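You operate a simulated robot arm through the tools that you are given. There is no shell and no other tool.

The job below is to be done with a simulated robot arm. You get a single attempt, and the scene is never put back.

## Task
Turn off the small hot plate, set the bowl on the white plate and wipe up the brown splash.
Fine: Knob to low and switch off before the bowl comes off; spill nothing. Use the yellow scrubber and put it back. What is to be rubbed or washed off counts as gone when no trace of it is left.

The check looks at the end state, three seconds after you hand in, the way a careful person would. Anything else that was tipped, shoved, dropped, spilled or broken makes it a failure.

## Robot
A 7-joint arm with a two-finger parallel gripper, fixed in place. Base frame: the origin is at the foot of the arm, x ahead of it, y to its left, z up; the work surface is at about z = 0.8. Readings come in m, degrees, newtons and seconds.
Its first joint turns from -166.0 to 166.0 degrees. Payload 1.57 kg.
The tool frame sits at the grasp point between the pads (the TCP): z along the fingers, y along the line on which they close. The tips reach 0.03 m beyond it. The gripper opens to 0.11 m. The fingers are 0.024 m wide and 0.012 m thick; the gripper's body (0.048 by 0.112 m) begins 0.078 m behind the TCP.
Orientation is that of the tool frame in the base frame, as a unit quaternion [w, x, y, z]. With the fingers straight down and closing along the base's y, the tool's x points along the base's -x, its y along +y and its z along -z.

## Interface
- The arm moves only by the tool servo_tool. Its argument "deltas" is a list of rows, each a list of 6 numbers: the shift along the tool's x, y, z in m, then the turn, a rotation vector about the tool's x, y, z in degrees. In form: [[dx, dy, dz, ax, ay, az], ...]. A call has 1 to 20 rows; each row shifts and turns the commanded pose from where the row before left it, along the tool's axes as they then stand. "claw" is the finger opening in m, from 0 to 0.11, set as the call begins (left out, the last holds). Each row takes 0.2 s and may step no farther than 0.05 m and 8.6 degrees from the row before; otherwise, or with a gripper value out of range, the whole call is refused. Where a pose cannot be reached the arm comes as near as it can. A force on the tool above 60 N (or 10 N above the force at the start of the call, whichever is more), or a blocked arm, ends the call early, and 0.2 s more pass. The fingers move at their own pace (about 0.108 m/s each) and stop on an object; they squeeze with about 43 N. The grip force told is the motor's: it shows also when the fingers shut on nothing. Time passes only in rows, and 0.2 s behind the last, so rows that do not move let the fingers close. The reply holds the time, the measured pose of the TCP, the force on the tool along the base axes, the opening and the grip force, in the units named above and with some noise, with the torque about the TCP (base axes, N m) and any sound that the robot's microphone picked up.
- Cameras (640 x 400 px; columns grow to the right, rows downward): "scene" is fixed at [0.2208, -0.6503, 1.5513]; the picture's right is [0.68, -0.73, 0.00], its down [-0.61, -0.56, -0.56] and it looks along [0.41, 0.38, -0.83] (base axes); focal length 334 px, centre (320, 200). "wrist" rides on the gripper at [0.07, 0.016, -0.141] in the tool frame; the picture's right is [-0.23, 0.97, 0.00], its down [-0.86, -0.20, -0.48] and it looks along [-0.47, -0.11, 0.88] (tool axes); focal length 222 px, centre (320, 200). There is no depth. A picture from a camera that has moved, and an enlarged one, comes with that camera's place and axes in the base frame and with its lens.
- snapshot(camera): a new picture of that camera. It takes no simulated time.
- move_column(by): slides the trunk up (or, below 0, down) by that many m; the arm rides with it, the base frame stays. It gives what a move gives, with no picture.
- close_up(camera, box): a new picture of the part [left, top, right, bottom] of that camera's present view, enlarged. It takes no simulated time.
- job_done(): hands the job in; it is judged then, once.

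Places have to be worked out from the pictures, the camera data and where the tool is seen. Open the gripper and draw the arm clear of the work before you hand the job in, unless the task says otherwise.

The tools are called as name(argument=value, ...) on one line, values as JSON. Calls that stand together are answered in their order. servo_tool: Moves the arm, as the interface text tells. Its arguments: {"type":"object","properties":{"deltas":{"type":"array"},"claw":{"type":"number"}},"required":["deltas"]} The other tools are called the same way: move_column (by) slides the trunk up or down; snapshot (camera) takes a picture; close_up (camera, box) takes an enlarged picture of a part of a camera's view; job_done () hands the job in.

At the start:

```text
t: 0.0
position: [0.4457, -0.3687, 1.1428]
ee_rot: [0.0, 0.0, 1.0, 0.0]
contact_force: [0.1, -0.4, -0.3]
moment: [-0.01, 0.03, 0.0]
finger_gap: 0.11
finger_force: 0.0
trunk travel left (down, up): [-0.45, 0.16]
```

scene: 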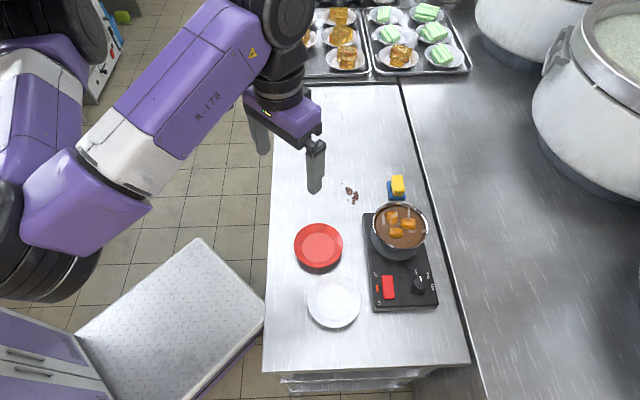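
wrist: 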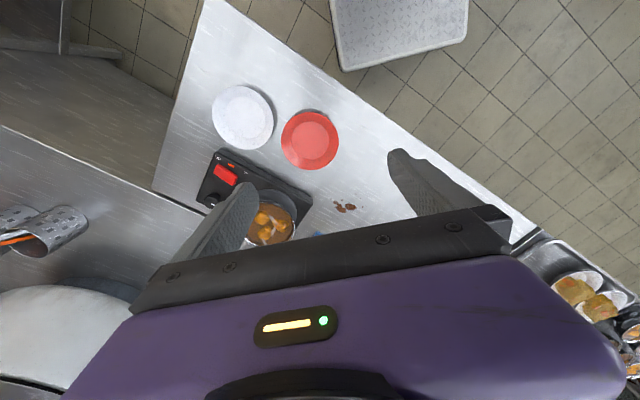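

I start by looking closely at the hot plate, the splash and the scrubber from the fixed camera.

close_up(camera="scene", box=[350, 190, 450, 320])

close_up(camera="scene", box=[280, 160, 440, 260])

close_up(camera="scene", box=[355, 250, 445, 315])

close_up(camera="wrist", box=[180, 60, 420, 250])

```text
3.08 times, centred on (400, 255) of scene
camera zoom: at [0.2208, -0.6503, 1.5513], right [0.68, -0.73, 0.0], down [-0.61, -0.56, -0.56], along [0.41, 0.38, -0.83], focal length 1029 px, centre (74, 31)
```

zoom: 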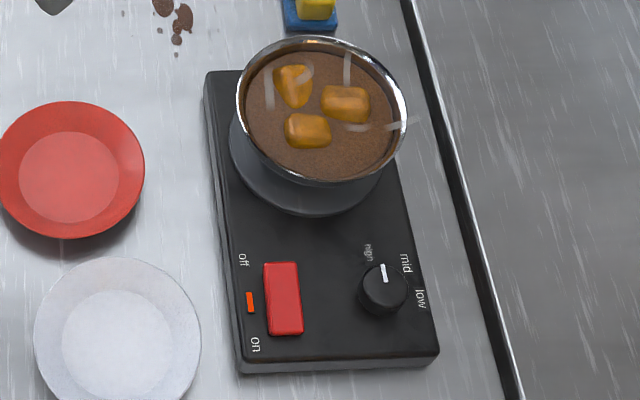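

```text
4.00 times, centred on (360, 210) of scene
camera zoom: at [0.2208, -0.6503, 1.5513], right [0.68, -0.73, 0.0], down [-0.61, -0.56, -0.56], along [0.41, 0.38, -0.83], focal length 1337 px, centre (160, 160)
```

zoom: 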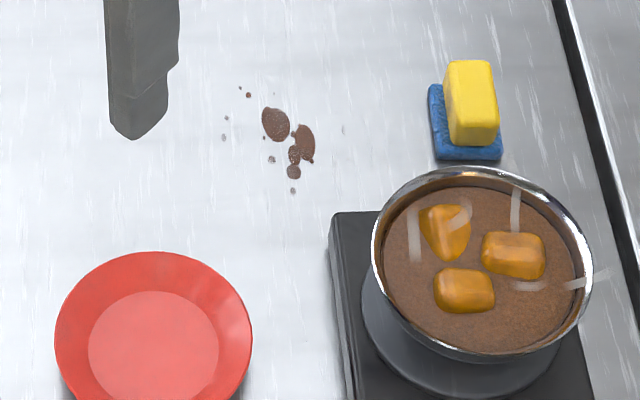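

```text
6.15 times, centred on (400, 282) of scene
camera zoom: at [0.2208, -0.6503, 1.5513], right [0.68, -0.73, 0.0], down [-0.61, -0.56, -0.56], along [0.41, 0.38, -0.83], focal length 2058 px, centre (-172, -308)
```

zoom: 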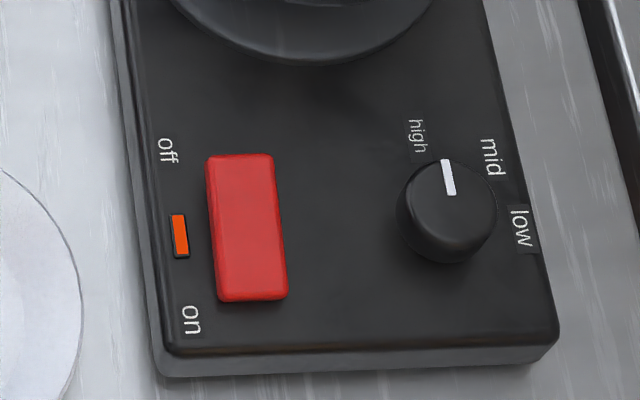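

```text
2.11 times, centred on (300, 155) of wrist
camera zoom: at [0.377, -0.3532, 1.2849], right [0.23, 0.97, 0.0], down [0.86, -0.2, 0.48], along [0.47, -0.11, -0.88], focal length 468 px, centre (362, 295)
```

zoom: 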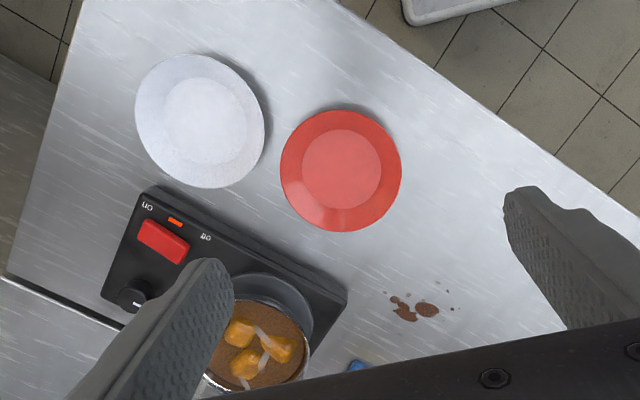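

The knob points at "high", the rocker is on (lamp lit), and the bowl sits on the burner around (0.61, -0.53). The splash is near (0.66, -0.36). I'll move the gripper above the hot plate so the wrist camera gets a closer look.

servo_tool(deltas=[[-0.002, -0.038, 0.01, 0, 0, 0], [-0.002, -0.038, 0.01, 0, 0, 0], [-0.002, -0.038, 0.01, 0, 0, 0], [-0.002, -0.038, 0.01, 0, 0, 0], [-0.002, -0.038, 0.01, 0, 0, 0], [0, 0, 0, 0, 0, 0]])

snapshot(camera="wrist")

snapshot(camera="scene")

```text
t: 1.4
position: [0.4559, -0.5573, 1.0936]
ee_rot: [-0.001, 0.0, 1.0, 0.0]
contact_force: [-0.7, -0.4, -0.1]
moment: [-0.01, -0.02, 0.01]
finger_gap: 0.11
finger_force: 0.1
trunk travel left (down, up): [-0.45, 0.16]
```

```text
taken
camera wrist: at [0.3871, -0.5428, 1.2353], right [0.23, 0.97, 0.0], down [0.86, -0.2, 0.48], along [0.47, -0.11, -0.88], focal length 222 px, centre (320, 200)
```

wrist: 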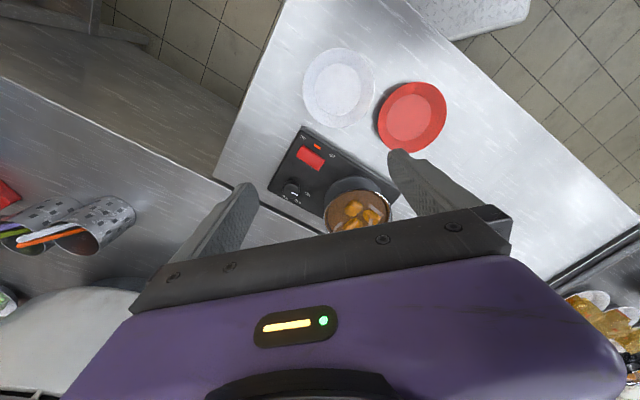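

```text
taken
```

scene: 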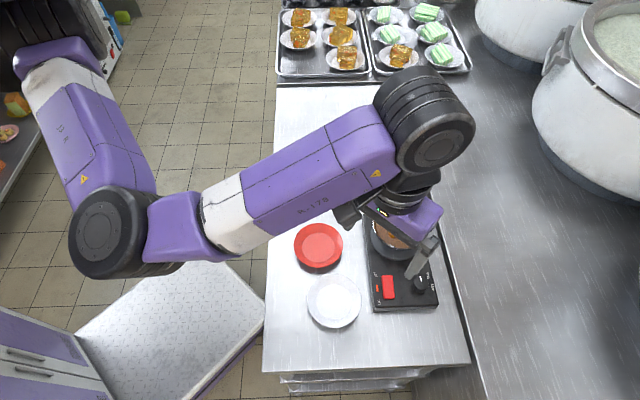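

The arm is now above the hot plate and the wrist camera sees the control area. I zoom in there.

close_up(camera="wrist", box=[260, 110, 420, 240])

close_up(camera="wrist", box=[265, 120, 345, 210])

```text
3.08 times, centred on (340, 175) of wrist
camera zoom: at [0.3871, -0.5428, 1.2353], right [0.23, 0.97, 0.0], down [0.86, -0.2, 0.48], along [0.47, -0.11, -0.88], focal length 684 px, centre (258, 277)
```

zoom: 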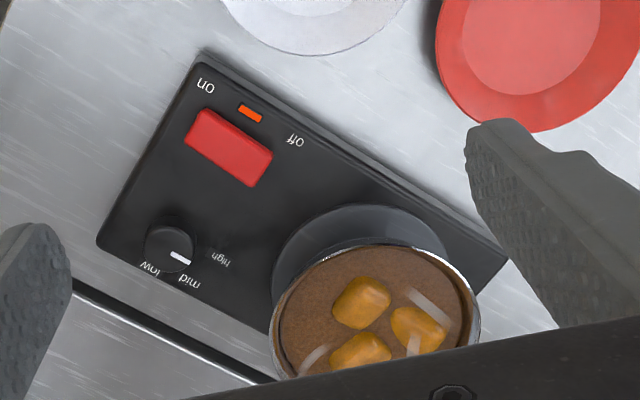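

```text
4.44 times, centred on (305, 165) of wrist
camera zoom: at [0.3871, -0.5428, 1.2353], right [0.23, 0.97, 0.0], down [0.86, -0.2, 0.48], along [0.47, -0.11, -0.88], focal length 987 px, centre (387, 356)
```

zoom: 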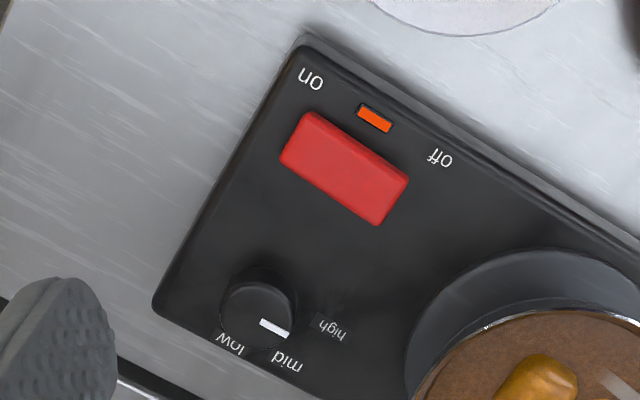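

I take tighter pictures of the knob and rocker from both cameras, to triangulate their positions and heights.

close_up(camera="scene", box=[400, 265, 440, 305])

close_up(camera="wrist", box=[270, 165, 320, 205])

close_up(camera="scene", box=[365, 265, 415, 315])

close_up(camera="wrist", box=[285, 130, 345, 180])

```text
10.00 times, centred on (420, 285) of scene
camera zoom: at [0.2208, -0.6503, 1.5513], right [0.68, -0.73, 0.0], down [-0.61, -0.56, -0.56], along [0.41, 0.38, -0.83], focal length 3344 px, centre (-680, -650)
```

zoom: 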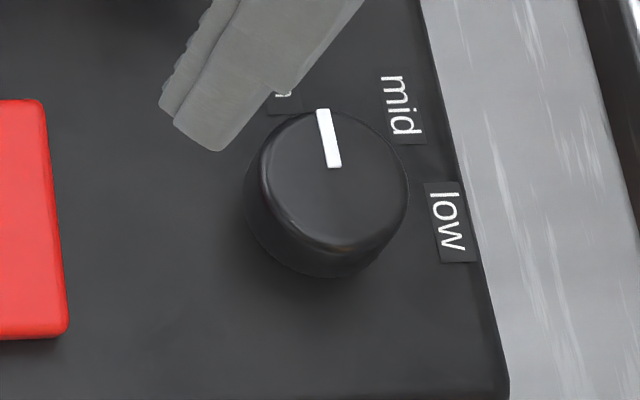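

```text
10.00 times, centred on (295, 185) of wrist
camera zoom: at [0.3871, -0.5428, 1.2353], right [0.23, 0.97, 0.0], down [0.86, -0.2, 0.48], along [0.47, -0.11, -0.88], focal length 2221 px, centre (570, 350)
```

zoom: 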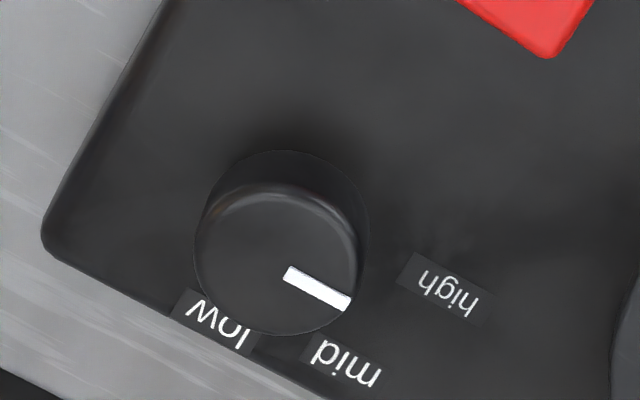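

```text
8.00 times, centred on (390, 290) of scene
camera zoom: at [0.2208, -0.6503, 1.5513], right [0.68, -0.73, 0.0], down [-0.61, -0.56, -0.56], along [0.41, 0.38, -0.83], focal length 2675 px, centre (-240, -520)
```

zoom: 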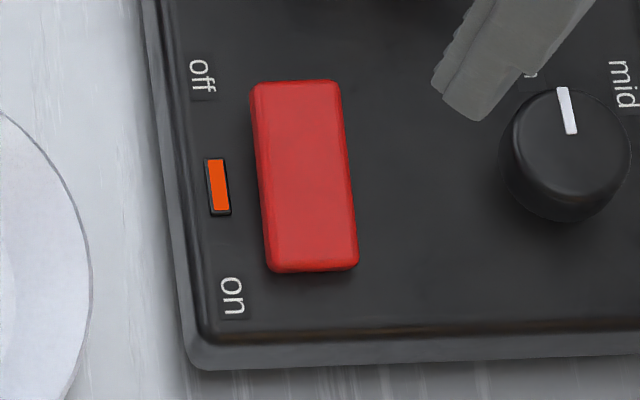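

```text
8.00 times, centred on (315, 155) of wrist
camera zoom: at [0.3871, -0.5428, 1.2353], right [0.23, 0.97, 0.0], down [0.86, -0.2, 0.48], along [0.47, -0.11, -0.88], focal length 1777 px, centre (360, 560)
```

zoom: 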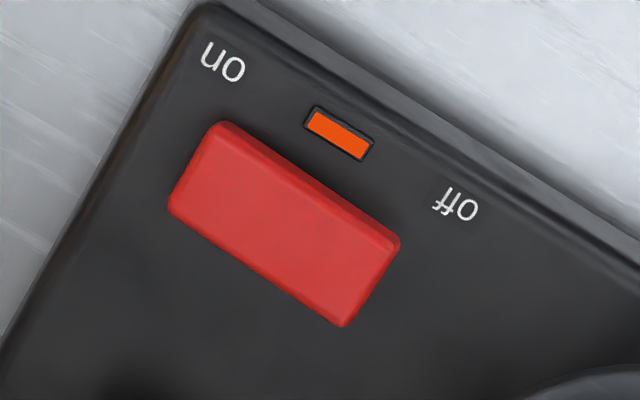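

Triangulating the two views puts the knob top near (0.55, -0.637, 0.87), with a diameter of about 32 mm. I'll move lower for a nearer view before touching anything.

servo_tool(deltas=[[-0.0085, -0.0155, 0.0275, 0, 0, 0], [-0.0085, -0.0155, 0.0275, 0, 0, 0], [-0.0085, -0.0155, 0.0275, 0, 0, 0], [-0.0085, -0.0155, 0.0275, 0, 0, 0], [0, 0, 0, 0, 0, 0], [0, 0, 0, 0, 0, 0]])

snapshot(camera="wrist")

snapshot(camera="scene")

```text
t: 2.8
position: [0.4891, -0.6185, 0.9842]
ee_rot: [0.0, 0.001, 1.0, -0.001]
contact_force: [-1.0, -0.2, 0.0]
moment: [-0.01, -0.02, 0.0]
finger_gap: 0.1102
finger_force: 0.1
trunk travel left (down, up): [-0.45, 0.16]
```

```text
taken
camera wrist: at [0.4209, -0.6036, 1.126], right [0.23, 0.97, 0.0], down [0.86, -0.2, 0.48], along [0.47, -0.11, -0.88], focal length 222 px, centre (320, 200)
```

wrist: 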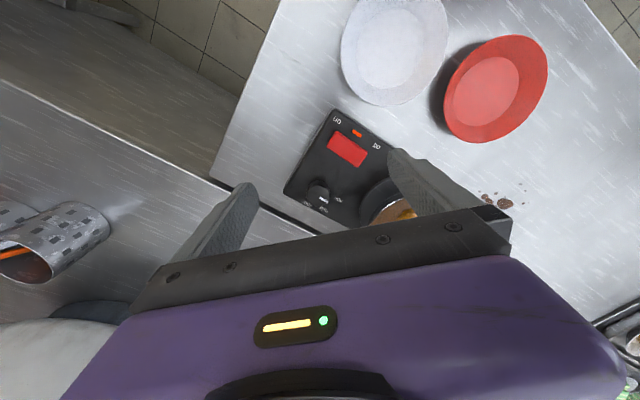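

```text
taken
```

scene: 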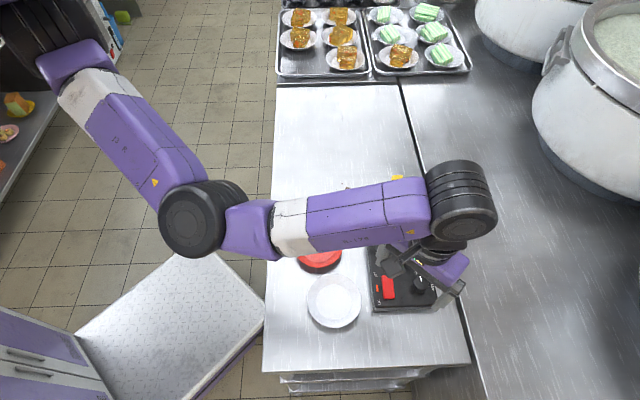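

The camera is now about 0.3 m from the controls. I zoom on the knob and on the rocker.

close_up(camera="wrist", box=[290, 165, 360, 220])

close_up(camera="wrist", box=[315, 105, 405, 175])

close_up(camera="wrist", box=[340, 150, 440, 230])

```text
7.27 times, centred on (325, 192) of wrist
camera zoom: at [0.4209, -0.6036, 1.126], right [0.23, 0.97, 0.0], down [0.86, -0.2, 0.48], along [0.47, -0.11, -0.88], focal length 1615 px, centre (284, 254)
```

zoom: 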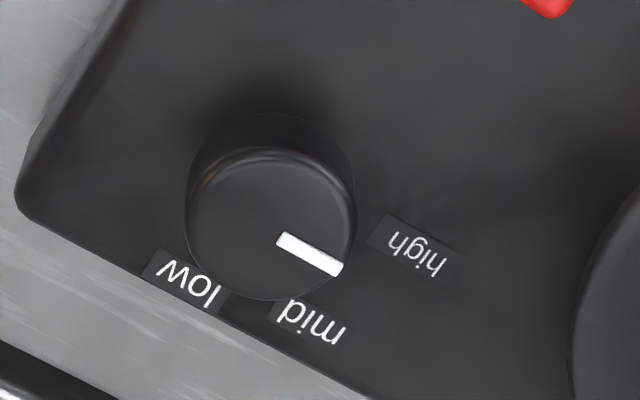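

```text
5.71 times, centred on (360, 140) of wrist
camera zoom: at [0.4209, -0.6036, 1.126], right [0.23, 0.97, 0.0], down [0.86, -0.2, 0.48], along [0.47, -0.11, -0.88], focal length 1269 px, centre (91, 543)
```

zoom: 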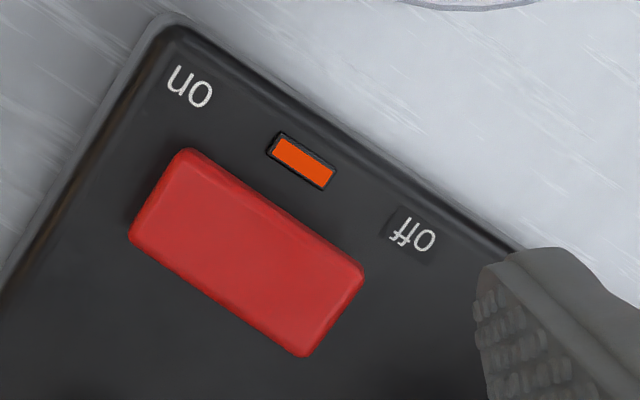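

```text
5.00 times, centred on (390, 190) of wrist
camera zoom: at [0.4209, -0.6036, 1.126], right [0.23, 0.97, 0.0], down [0.86, -0.2, 0.48], along [0.47, -0.11, -0.88], focal length 1111 px, centre (-30, 250)
```

zoom: 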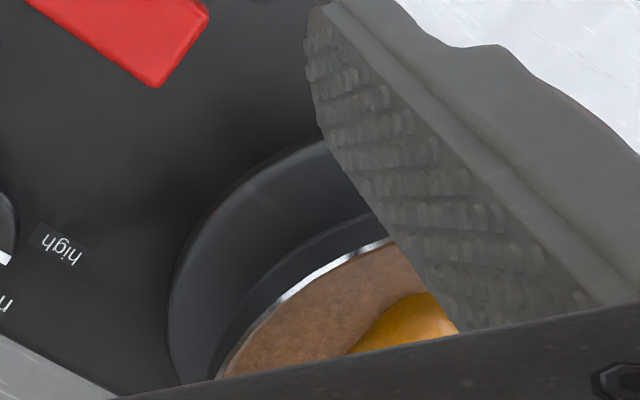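

Labels triangulate to z≈0.838 (plate surface) and the knob top to z≈0.869. I want a sharper look at the knob's side before gripping.

close_up(camera="wrist", box=[305, 175, 337, 200])

close_up(camera="scene", box=[404, 268, 436, 296])

```text
16.00 times, centred on (321, 188) of wrist
camera zoom: at [0.4209, -0.6036, 1.126], right [0.23, 0.97, 0.0], down [0.86, -0.2, 0.48], along [0.47, -0.11, -0.88], focal length 3554 px, centre (304, 400)
```

zoom: 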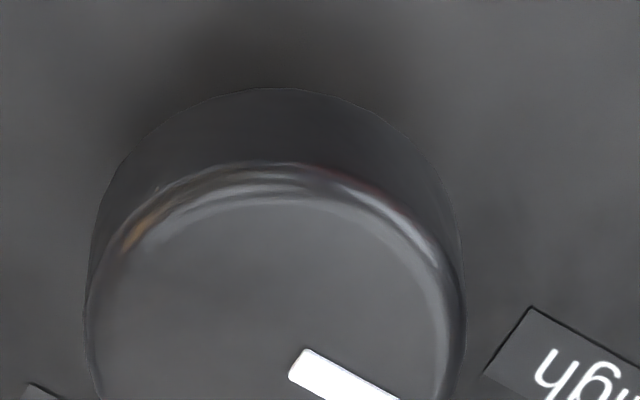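

```text
14.29 times, centred on (420, 282) of scene
camera zoom: at [0.2208, -0.6503, 1.5513], right [0.68, -0.73, 0.0], down [-0.61, -0.56, -0.56], along [0.41, 0.38, -0.83], focal length 4777 px, centre (-1109, -971)
```

zoom: 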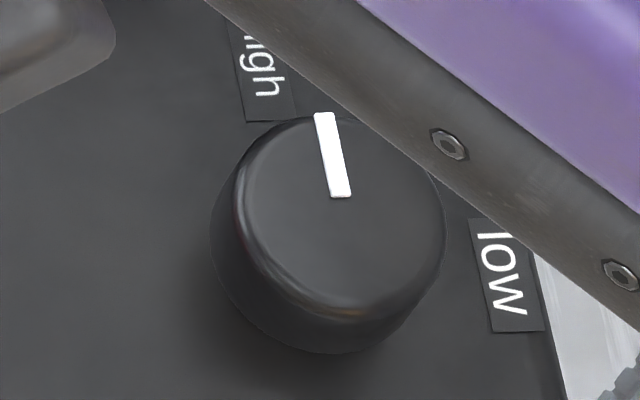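

Knob labels work out to lie about 45° apart: high along the plate's long axis, low toward the plate's outer edge, so it needs about 90° clockwise. I'll hover over the knob with the fingers partly closed, turned 45° so they start aligned with the plate.

servo_tool(deltas=[[-0.0203, -0.0062, 0.014, 0, 0, 0], [-0.0203, -0.0062, 0.014, 0, 0, 0], [-0.0203, -0.0062, 0.014, 0, 0, 0], [0, 0, 0, 0, 0, -7.5], [0, 0, 0, 0, 0, -7.5], [0, 0, 0, 0, 0, -7.5], [0, 0, 0, 0, 0, -7.5], [0, 0, 0, 0, 0, -7.5], [0, 0, 0, 0, 0, -7.5], [0, 0, 0, 0, 0, 0]], claw=0.06)

snapshot(camera="wrist")

close_up(camera="scene", box=[360, 200, 480, 320])

```text
t: 5.0
position: [0.5507, -0.6373, 0.9403]
ee_rot: [0.0, -0.384, 0.923, 0.0]
contact_force: [-0.4, 0.4, 0.2]
moment: [-0.01, 0.01, 0.01]
finger_gap: 0.06
finger_force: 0.1
trunk travel left (down, up): [-0.45, 0.16]
```

```text
taken
camera wrist: at [0.4913, -0.6772, 1.0829], right [-0.53, 0.85, 0.0], down [0.74, 0.46, 0.48], along [0.41, 0.25, -0.88], focal length 222 px, centre (320, 200)
```

wrist: 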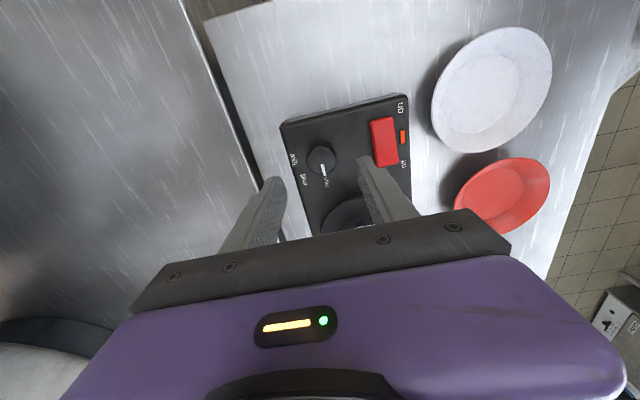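

```text
3.33 times, centred on (420, 260) of scene
camera zoom: at [0.2208, -0.6503, 1.5513], right [0.68, -0.73, 0.0], down [-0.61, -0.56, -0.56], along [0.41, 0.38, -0.83], focal length 1114 px, centre (-13, 0)
```

zoom: 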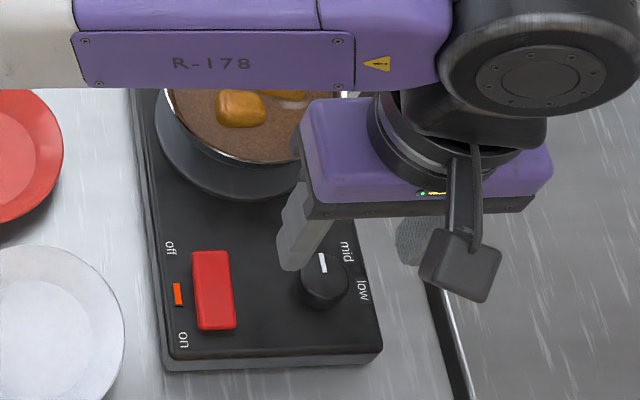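

The rotation worked (45°). The knob should appear at about (320,162) if it's directly under the tool; I zoom in to check the alignment.

close_up(camera="wrist", box=[280, 125, 376, 185])

close_up(camera="wrist", box=[300, 90, 420, 240])

```text
6.67 times, centred on (328, 155) of wrist
camera zoom: at [0.4913, -0.6772, 1.0829], right [-0.53, 0.85, 0.0], down [0.74, 0.46, 0.48], along [0.41, 0.25, -0.88], focal length 1481 px, centre (267, 500)
```

zoom: 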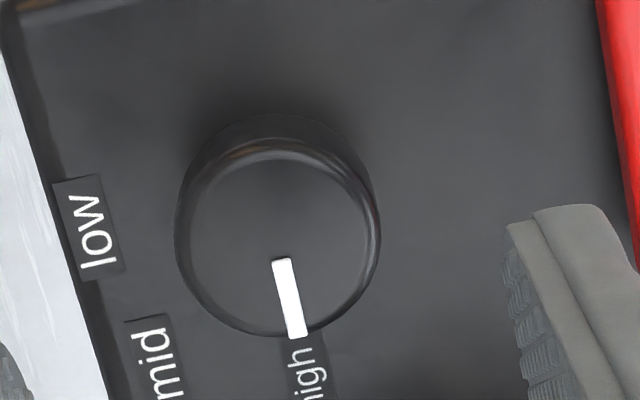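

```text
2.67 times, centred on (360, 165) of wrist
camera zoom: at [0.4913, -0.6772, 1.0829], right [-0.53, 0.85, 0.0], down [0.74, 0.46, 0.48], along [0.41, 0.25, -0.88], focal length 592 px, centre (213, 293)
```

zoom: 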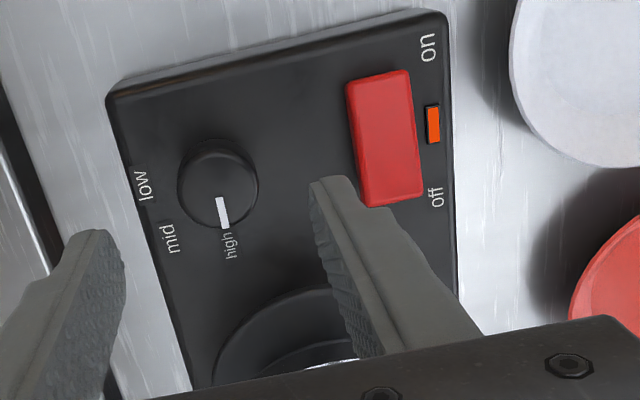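

Alignment is within 2 mm (the knob sits about 1.5 mm toward tool +y). I correct that, narrow to 50 mm and descend to just above the knob top.

servo_tool(deltas=[[0, 0.0015, 0.01, 0, 0, 0], [0, 0, 0.01, 0, 0, 0], [0, 0, 0.01, 0, 0, 0], [0, 0, 0, 0, 0, 0], [0, 0, 0, 0, 0, 0]], claw=0.05)

close_up(camera="wrist", box=[260, 120, 380, 220])

close_up(camera="scene", box=[380, 250, 460, 310])

```text
t: 6.2
position: [0.5484, -0.6387, 0.9113]
ee_rot: [0.0, -0.382, 0.924, 0.001]
contact_force: [0.0, 0.1, -0.1]
moment: [-0.02, -0.03, 0.01]
finger_gap: 0.0501
finger_force: 0.0
trunk travel left (down, up): [-0.45, 0.16]
```

```text
4.00 times, centred on (320, 170) of wrist
camera zoom: at [0.4897, -0.6767, 1.0527], right [-0.53, 0.85, 0.0], down [0.75, 0.46, 0.48], along [0.41, 0.25, -0.88], focal length 888 px, centre (320, 320)
```

zoom: 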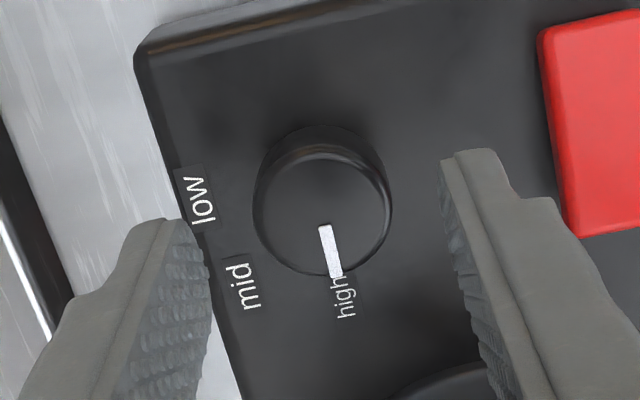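

```text
6.67 times, centred on (420, 280) of scene
camera zoom: at [0.2208, -0.6503, 1.5513], right [0.68, -0.73, 0.0], down [-0.61, -0.56, -0.56], along [0.41, 0.38, -0.83], focal length 2229 px, centre (-347, -333)
```

zoom: 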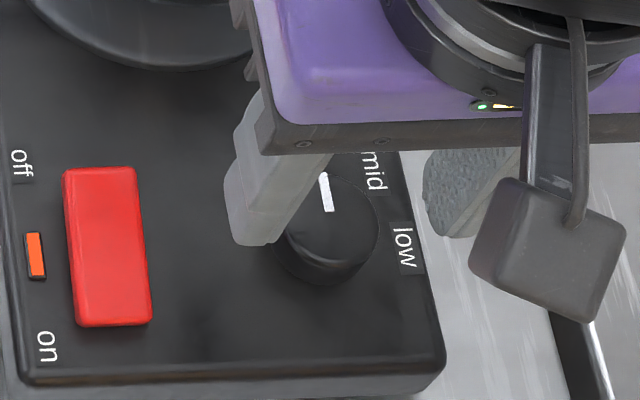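

The knob remains centred under the tool. I descend so the tips are beside the knob, watching the force.

servo_tool(deltas=[[0, 0, 0.006, 0, 0, 0], [0, 0, 0.006, 0, 0, 0], [0, 0, 0.006, 0, 0, 0], [0, 0, 0.005, 0, 0, 0], [0, 0, 0, 0, 0, 0]])

close_up(camera="scene", box=[380, 250, 460, 310])

close_up(camera="wrist", box=[260, 120, 380, 220])

```text
t: 7.4
position: [0.5489, -0.6384, 0.8879]
ee_rot: [0.0, -0.383, 0.924, 0.0]
contact_force: [-0.1, 0.2, -0.1]
moment: [0.0, -0.02, 0.01]
finger_gap: 0.05
finger_force: 0.1
trunk travel left (down, up): [-0.45, 0.16]
```

```text
6.67 times, centred on (420, 280) of scene
camera zoom: at [0.2208, -0.6503, 1.5513], right [0.68, -0.73, 0.0], down [-0.61, -0.56, -0.56], along [0.41, 0.38, -0.83], focal length 2229 px, centre (-347, -333)
```

zoom: 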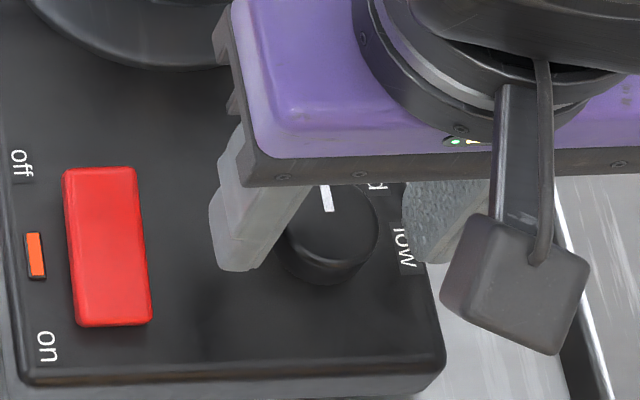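

```text
4.00 times, centred on (320, 170) of wrist
camera zoom: at [0.4898, -0.6768, 1.0296], right [-0.53, 0.85, 0.0], down [0.75, 0.46, 0.48], along [0.41, 0.25, -0.88], focal length 888 px, centre (320, 320)
```

zoom: 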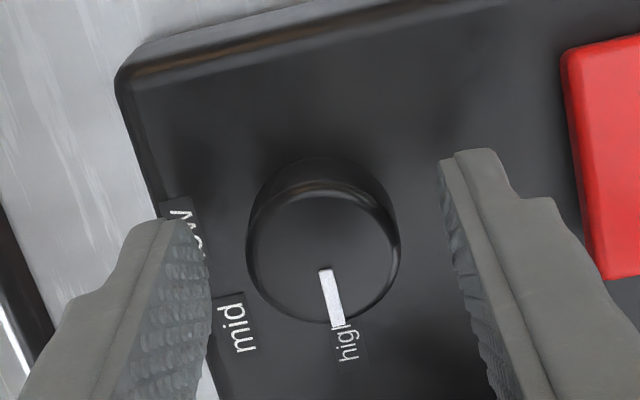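

Tips are level with the knob's side (z≈0.858) and centred. I close the gripper on the knob.

servo_tool(deltas=[[0, 0, 0, 0, 0, 0], [0, 0, 0, 0, 0, 0], [0, 0, 0, 0, 0, 0]], claw=0.025)

close_up(camera="wrist", box=[260, 120, 380, 220])

close_up(camera="scene", box=[360, 230, 460, 320])

```text
t: 8.2
position: [0.55, -0.6385, 0.8881]
ee_rot: [0.001, -0.383, 0.924, 0.0]
contact_force: [0.7, -0.8, 0.0]
moment: [-0.05, -0.02, -0.01]
finger_gap: 0.0307
finger_force: 39.8
trunk travel left (down, up): [-0.45, 0.16]
```

```text
4.00 times, centred on (320, 170) of wrist
camera zoom: at [0.4898, -0.6768, 1.0296], right [-0.53, 0.85, 0.0], down [0.75, 0.46, 0.48], along [0.41, 0.25, -0.88], focal length 888 px, centre (320, 320)
```

zoom: 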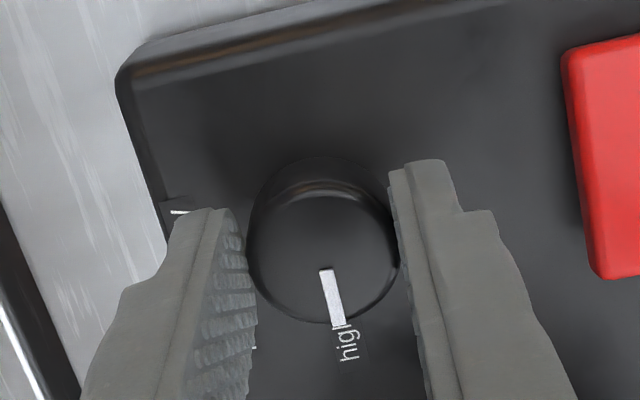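

```text
4.44 times, centred on (410, 275) of scene
camera zoom: at [0.2208, -0.6503, 1.5513], right [0.68, -0.73, 0.0], down [-0.61, -0.56, -0.56], along [0.41, 0.38, -0.83], focal length 1486 px, centre (-80, -133)
```

zoom: 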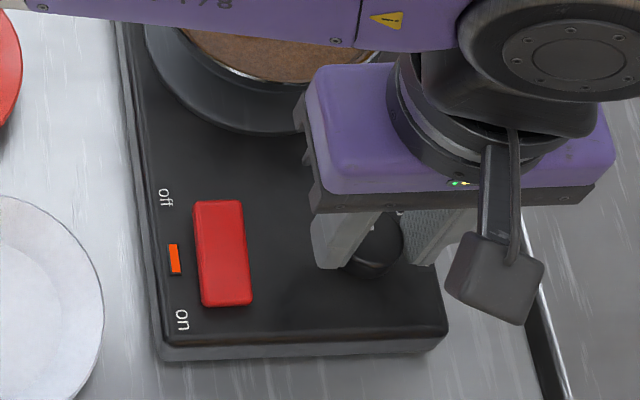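

The knob is gripped (gap 30.7 mm, almost no side load). I turn clockwise seen from above, first 45°.

servo_tool(deltas=[[0, 0, 0, 0, 0, 5], [0, 0, 0, 0, 0, 8], [0, 0, 0, 0, 0, 8], [0, 0, 0, 0, 0, 8], [0, 0, 0, 0, 0, 8], [0, 0, 0, 0, 0, 8], [0, 0, 0, 0, 0, 0]])

snapshot(camera="wrist")

close_up(camera="scene", box=[360, 230, 460, 320])

```text
t: 9.8
position: [0.5498, -0.6378, 0.8879]
ee_rot: [0.0, 0.001, 1.0, 0.0]
contact_force: [-4.1, 12.4, -0.1]
moment: [0.45, -0.09, 0.06]
finger_gap: 0.0309
finger_force: 39.8
trunk travel left (down, up): [-0.45, 0.16]
```

```text
taken
camera wrist: at [0.4809, -0.6218, 1.0297], right [0.23, 0.97, 0.0], down [0.86, -0.2, 0.48], along [0.47, -0.11, -0.88], focal length 222 px, centre (320, 200)
```

wrist: 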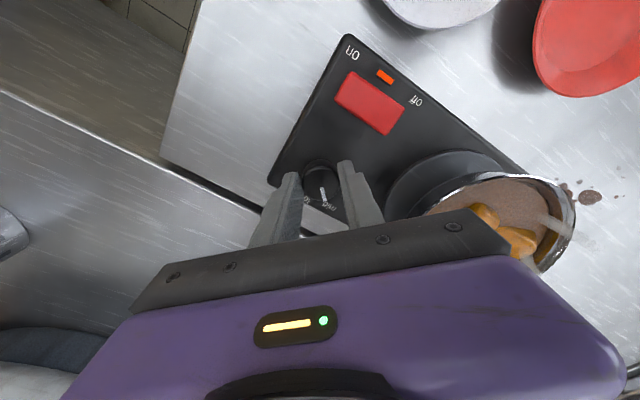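

```text
4.44 times, centred on (410, 275) of scene
camera zoom: at [0.2208, -0.6503, 1.5513], right [0.68, -0.73, 0.0], down [-0.61, -0.56, -0.56], along [0.41, 0.38, -0.83], focal length 1486 px, centre (-80, -133)
```

zoom: 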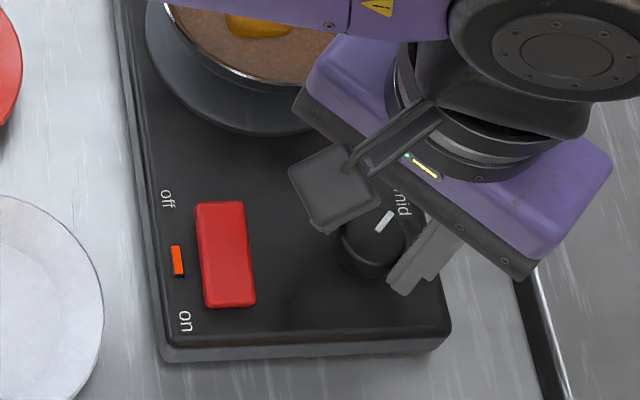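

The turn works (pointer about halfway), but 13 N of side load built up from a small centring error and the plate may have crept about 1 mm. I release, to re-centre before the second half.

servo_tool(deltas=[[0, 0, 0, 0, 0, 0], [0, 0, 0, 0, 0, 0]], claw=0.05)

close_up(camera="wrist", box=[260, 140, 380, 240])

close_up(camera="scene", box=[360, 230, 460, 320])

```text
t: 10.4
position: [0.5497, -0.6387, 0.8871]
ee_rot: [0.0, -0.001, 1.0, 0.0]
contact_force: [0.4, 0.8, 0.9]
moment: [-0.02, 0.03, -0.01]
finger_gap: 0.0499
finger_force: 0.0
trunk travel left (down, up): [-0.45, 0.16]
```

```text
4.00 times, centred on (320, 190) of wrist
camera zoom: at [0.4811, -0.6227, 1.0303], right [0.23, 0.97, 0.0], down [0.85, -0.2, 0.48], along [0.47, -0.11, -0.88], focal length 888 px, centre (320, 240)
```

zoom: 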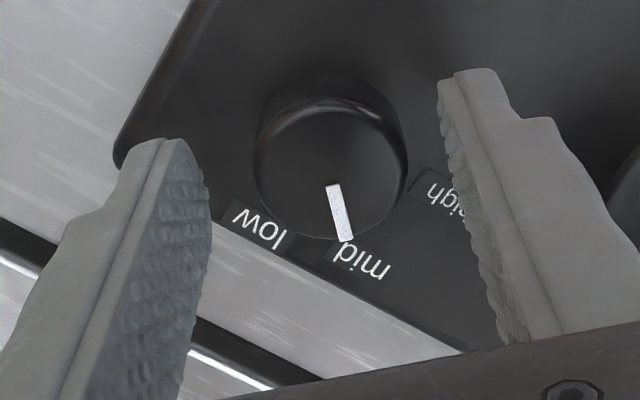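

```text
4.44 times, centred on (410, 275) of scene
camera zoom: at [0.2208, -0.6503, 1.5513], right [0.68, -0.73, 0.0], down [-0.61, -0.56, -0.56], along [0.41, 0.38, -0.83], focal length 1486 px, centre (-80, -133)
```

zoom: 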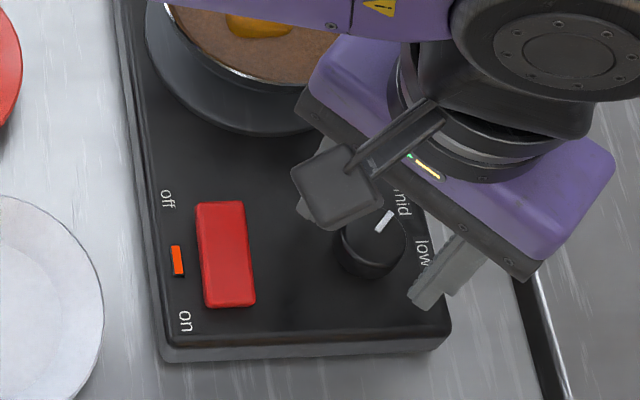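

The knob sits about 2.2 mm toward +y (and, by the same geometry, about 2 mm toward +x) of the tool axis, with its top nearer z≈0.862. I shift there, lower 4 mm, then regrip.

servo_tool(deltas=[[-0.0022, 0.0022, 0, 0, 0, 0], [0, 0, 0.004, 0, 0, 0], [0, 0, 0, 0, 0, 0]])

close_up(camera="wrist", box=[260, 140, 380, 240])

```text
t: 11.2
position: [0.5524, -0.6361, 0.8845]
ee_rot: [0.0, 0.0, 1.0, -0.001]
contact_force: [0.5, 0.1, 0.7]
moment: [0.0, -0.01, 0.0]
finger_gap: 0.0501
finger_force: 0.0
trunk travel left (down, up): [-0.45, 0.16]
```

```text
4.00 times, centred on (320, 190) of wrist
camera zoom: at [0.483, -0.62, 1.0258], right [0.23, 0.97, 0.0], down [0.86, -0.2, 0.48], along [0.47, -0.11, -0.88], focal length 888 px, centre (320, 240)
```

zoom: 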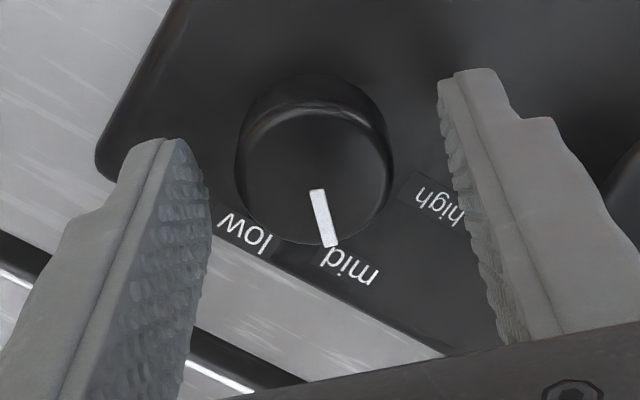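

Slightly overshot (knob is now about 1 mm to the −y side). I trim back 1 mm and grip.

servo_tool(deltas=[[0.0003, -0.0011, 0, 0, 0, 0], [0, 0, 0, 0, 0, 0]])

servo_tool(deltas=[[0, 0, 0, 0, 0, 0], [0, 0, 0, 0, 0, 0], [0, 0, 0, 0, 0, 0]], claw=0.025)

close_up(camera="wrist", box=[260, 140, 380, 240])

```text
t: 11.8
position: [0.5505, -0.637, 0.8842]
ee_rot: [0.0, 0.0, 1.0, 0.0]
contact_force: [0.2, 0.7, -1.1]
moment: [0.0, -0.01, -0.01]
finger_gap: 0.0501
finger_force: 0.1
trunk travel left (down, up): [-0.45, 0.16]
```

```text
t: 12.6
position: [0.5522, -0.6373, 0.8835]
ee_rot: [0.001, 0.0, 1.0, 0.0]
contact_force: [1.6, -5.5, -0.4]
moment: [-0.17, -0.04, -0.04]
finger_gap: 0.0308
finger_force: 39.8
trunk travel left (down, up): [-0.45, 0.16]
```

```text
4.00 times, centred on (320, 190) of wrist
camera zoom: at [0.4824, -0.6213, 1.0255], right [0.23, 0.97, 0.0], down [0.86, -0.2, 0.48], along [0.47, -0.11, -0.88], focal length 888 px, centre (320, 240)
```

zoom: 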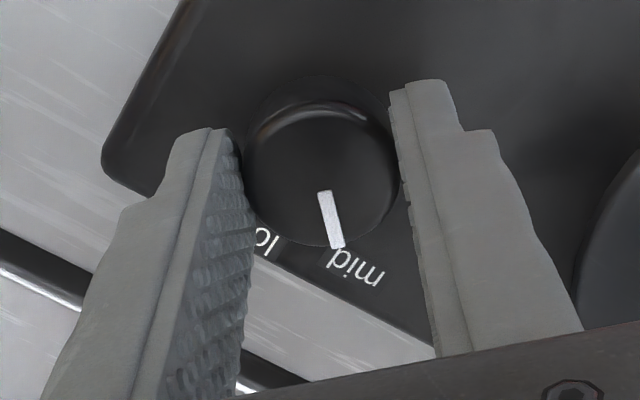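

Only 5 N of side load; I trim 1 mm in −y to null it and turn the next 24° clockwise.

servo_tool(deltas=[[0, -0.0009, 0, 0, 0, 0], [0, 0, 0, 0, 0, 8], [0, 0, 0, 0, 0, 8], [0, 0, 0, 0, 0, 8], [0, 0, 0, 0, 0, 0]])

close_up(camera="wrist", box=[260, 140, 380, 240])

close_up(camera="scene", box=[360, 230, 460, 320])

```text
t: 13.8
position: [0.5504, -0.6383, 0.8837]
ee_rot: [-0.001, 0.207, 0.978, 0.002]
contact_force: [-2.0, 15.5, 3.2]
moment: [0.5, -0.14, 0.02]
finger_gap: 0.0309
finger_force: 39.4
trunk travel left (down, up): [-0.45, 0.16]
```

```text
4.00 times, centred on (320, 190) of wrist
camera zoom: at [0.4954, -0.5945, 1.0257], right [0.6, 0.8, 0.0], down [0.7, -0.53, 0.48], along [0.38, -0.29, -0.88], focal length 888 px, centre (320, 240)
```

zoom: 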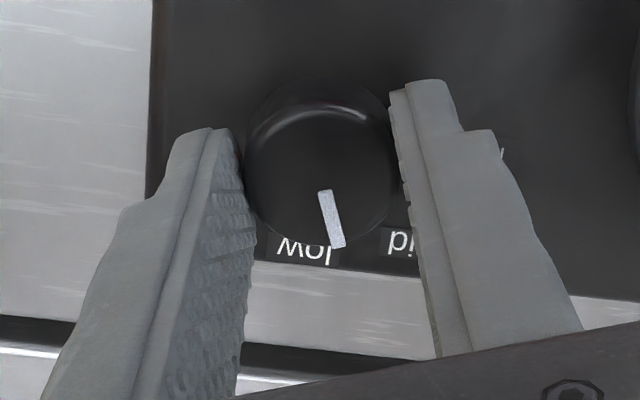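

```text
4.44 times, centred on (410, 275) of scene
camera zoom: at [0.2208, -0.6503, 1.5513], right [0.68, -0.73, 0.0], down [-0.61, -0.56, -0.56], along [0.41, 0.38, -0.83], focal length 1486 px, centre (-80, -133)
```

zoom: 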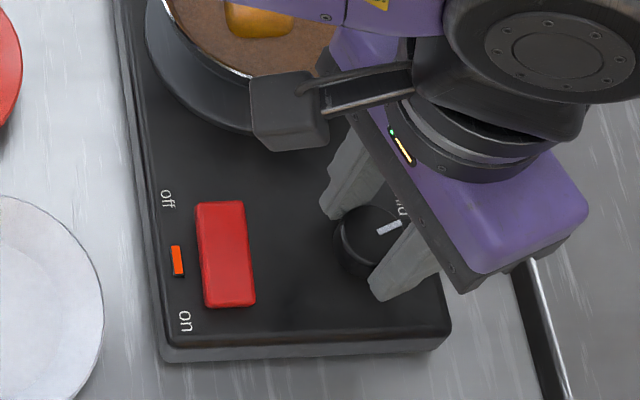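

The pointer is close to "low" now, but 15 N of side load has returned. I shift the grip 1 mm along the closing line to relieve it and read the effect.

servo_tool(deltas=[[0, 0.001, 0, 0, 0, 0], [0, 0, 0, 0, 0, 0]])

```text
t: 14.4
position: [0.5511, -0.6369, 0.8839]
ee_rot: [-0.002, 0.208, 0.978, 0.0]
contact_force: [-1.5, 10.5, 0.4]
moment: [0.42, 0.53, 0.02]
finger_gap: 0.0311
finger_force: 40.4
trunk travel left (down, up): [-0.45, 0.16]
```

About 5 N/mm. I null the rest and continue the turn with a small compensating shift per step.

servo_tool(deltas=[[0, 0.0018, 0, 0, 0, 0], [0, 0.0006, 0, 0, 0, 8], [0, 0, 0, 0, 0, 0]])

close_up(camera="wrist", box=[260, 140, 380, 240])

close_up(camera="scene", box=[360, 230, 460, 320])

```text
t: 15.2
position: [0.5513, -0.6361, 0.8847]
ee_rot: [0.0, 0.276, 0.961, -0.001]
contact_force: [-5.3, -2.0, 0.2]
moment: [0.0, 0.34, -0.01]
finger_gap: 0.031
finger_force: 40.2
trunk travel left (down, up): [-0.45, 0.16]
```

```text
4.00 times, centred on (320, 190) of wrist
camera zoom: at [0.5021, -0.5859, 1.0256], right [0.71, 0.7, 0.0], down [0.62, -0.62, 0.48], along [0.34, -0.34, -0.88], focal length 888 px, centre (320, 240)
```

zoom: 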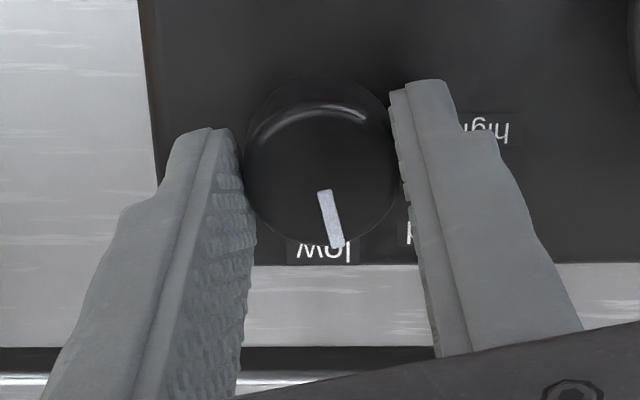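

```text
4.44 times, centred on (410, 275) of scene
camera zoom: at [0.2208, -0.6503, 1.5513], right [0.68, -0.73, 0.0], down [-0.61, -0.56, -0.56], along [0.41, 0.38, -0.83], focal length 1486 px, centre (-80, -133)
```

zoom: 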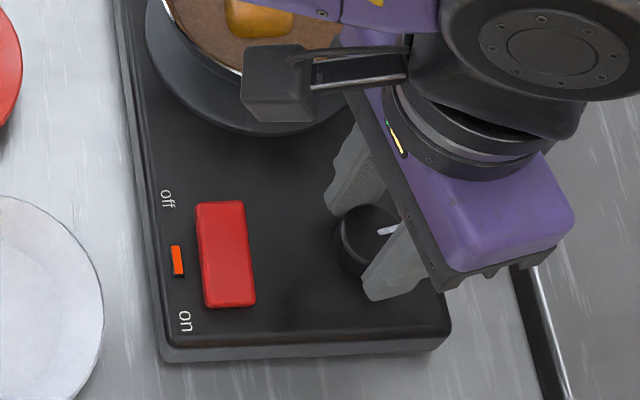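

Pointer is about 13° short of "low" (label straight down-plate at −45°), forces are small. I turn the rest.

servo_tool(deltas=[[0, 0, 0, 0, 0, 7], [0, 0.0002, 0, 0, 0, 6.5], [0, 0, 0, 0, 0, 0]])

close_up(camera="wrist", box=[260, 140, 380, 240])

close_up(camera="scene", box=[360, 230, 460, 320])

```text
t: 16.0
position: [0.5525, -0.6362, 0.8833]
ee_rot: [0.0, 0.387, 0.922, -0.001]
contact_force: [-5.4, -8.0, 0.1]
moment: [-0.43, 0.05, 0.23]
finger_gap: 0.0309
finger_force: 39.8
trunk travel left (down, up): [-0.45, 0.16]
```

```text
4.00 times, centred on (320, 190) of wrist
camera zoom: at [0.5162, -0.5754, 1.0259], right [0.85, 0.52, 0.0], down [0.46, -0.75, 0.48], along [0.25, -0.41, -0.88], focal length 888 px, centre (320, 240)
```

zoom: 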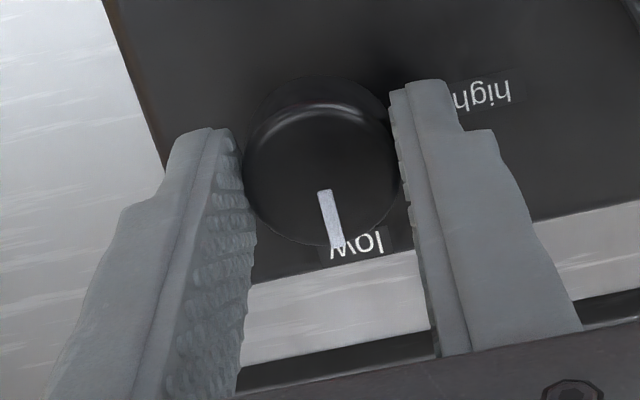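

```text
4.44 times, centred on (410, 275) of scene
camera zoom: at [0.2208, -0.6503, 1.5513], right [0.68, -0.73, 0.0], down [-0.61, -0.56, -0.56], along [0.41, 0.38, -0.83], focal length 1486 px, centre (-80, -133)
```

zoom: 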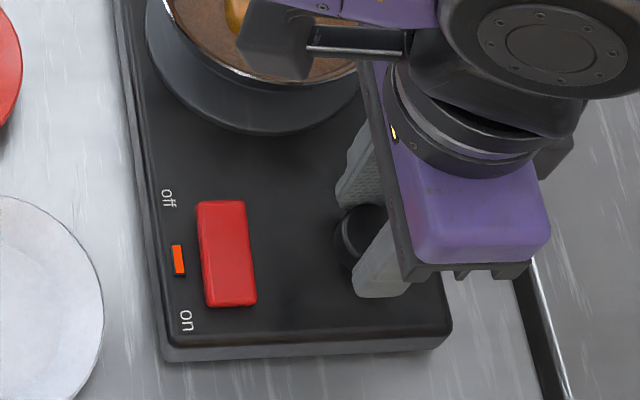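

The rest is turned and a slight torque suggests the end stop at "low". I release and check the pointer.

servo_tool(deltas=[[0, 0, 0, 0, 0, 0], [0, 0, -0.02, 0, 0, 0], [0, 0, -0.03, 0, 0, 0], [0, 0, -0.03, 0, 0, 0], [0, 0, 0, 0, 0, 0]], claw=0.05)

close_up(camera="wrist", box=[270, 120, 370, 200])

close_up(camera="scene", box=[360, 230, 460, 320])

```text
t: 17.2
position: [0.5528, -0.6354, 0.9623]
ee_rot: [0.0, 0.386, 0.922, 0.0]
contact_force: [0.0, -0.2, -0.4]
moment: [-0.03, 0.0, 0.0]
finger_gap: 0.05
finger_force: 0.1
trunk travel left (down, up): [-0.45, 0.16]
```

```text
5.00 times, centred on (320, 160) of wrist
camera zoom: at [0.5168, -0.5748, 1.1046], right [0.85, 0.52, 0.0], down [0.46, -0.75, 0.48], along [0.25, -0.41, -0.88], focal length 1111 px, centre (320, 400)
```

zoom: 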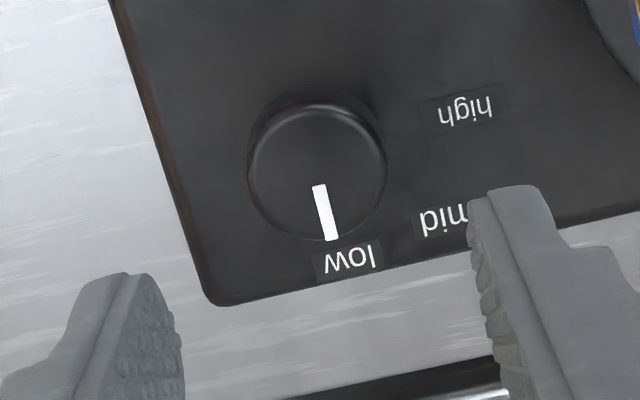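

```text
4.44 times, centred on (410, 275) of scene
camera zoom: at [0.2208, -0.6503, 1.5513], right [0.68, -0.73, 0.0], down [-0.61, -0.56, -0.56], along [0.41, 0.38, -0.83], focal length 1486 px, centre (-80, -133)
```

zoom: 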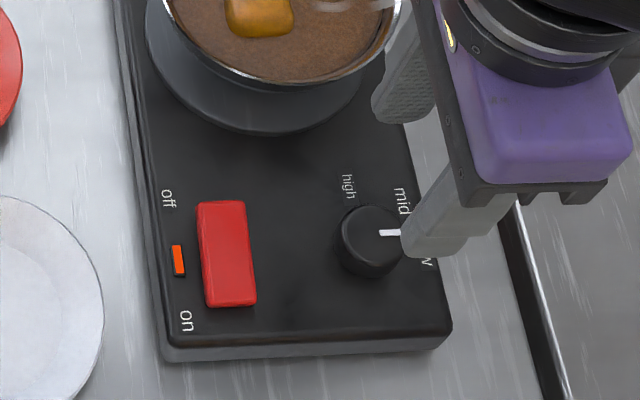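

The pointer lines up with "low". Next the rocker: I rotate back by 90° (fingers along the plate's short axis), close the fingers and hover above its "off" half near (0.511, -0.581).

servo_tool(deltas=[[0, 0, -0.01, 0, 0, -8.2], [0, 0, 0, 0, 0, -8.2], [0, 0, 0, 0, 0, -8.2], [0, 0, 0, 0, 0, -8.2], [0, 0, 0, 0, 0, -8.2], [0, 0, 0, 0, 0, -8.2], [0, 0, 0, 0, 0, -8.2], [0, 0, 0, 0, 0, -8.2], [0, 0, 0, 0, 0, -8.2], [0, 0, 0, 0, 0, -8.2], [0, 0, 0, 0, 0, -8.2], [0, 0, 0, 0, 0, 0]], claw=0.0)

snapshot(camera="wrist")

close_up(camera="scene", box=[360, 230, 460, 320])

```text
t: 19.8
position: [0.5522, -0.6349, 0.9756]
ee_rot: [0.0, -0.38, 0.925, 0.0]
contact_force: [0.1, -1.1, 0.2]
moment: [-0.02, -0.02, 0.03]
finger_gap: 0.0
finger_force: 21.5
trunk travel left (down, up): [-0.45, 0.16]
```

```text
taken
camera wrist: at [0.4928, -0.6733, 1.116], right [-0.53, 0.85, 0.0], down [0.75, 0.46, 0.48], along [0.41, 0.25, -0.88], focal length 222 px, centre (320, 200)
```

wrist: 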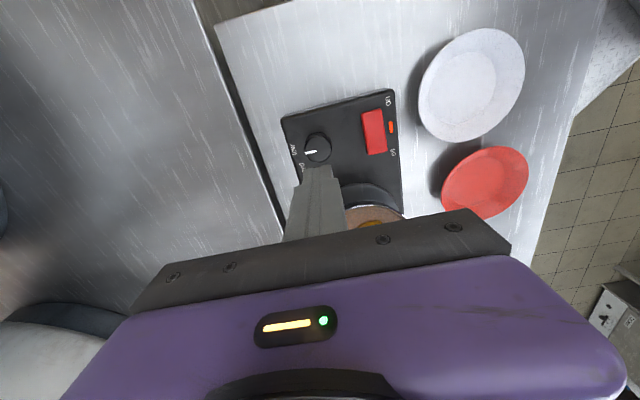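

```text
4.44 times, centred on (410, 275) of scene
camera zoom: at [0.2208, -0.6503, 1.5513], right [0.68, -0.73, 0.0], down [-0.61, -0.56, -0.56], along [0.41, 0.38, -0.83], focal length 1486 px, centre (-80, -133)
```

zoom: 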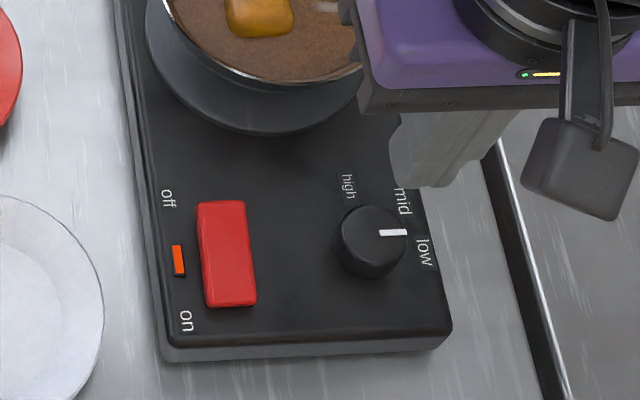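

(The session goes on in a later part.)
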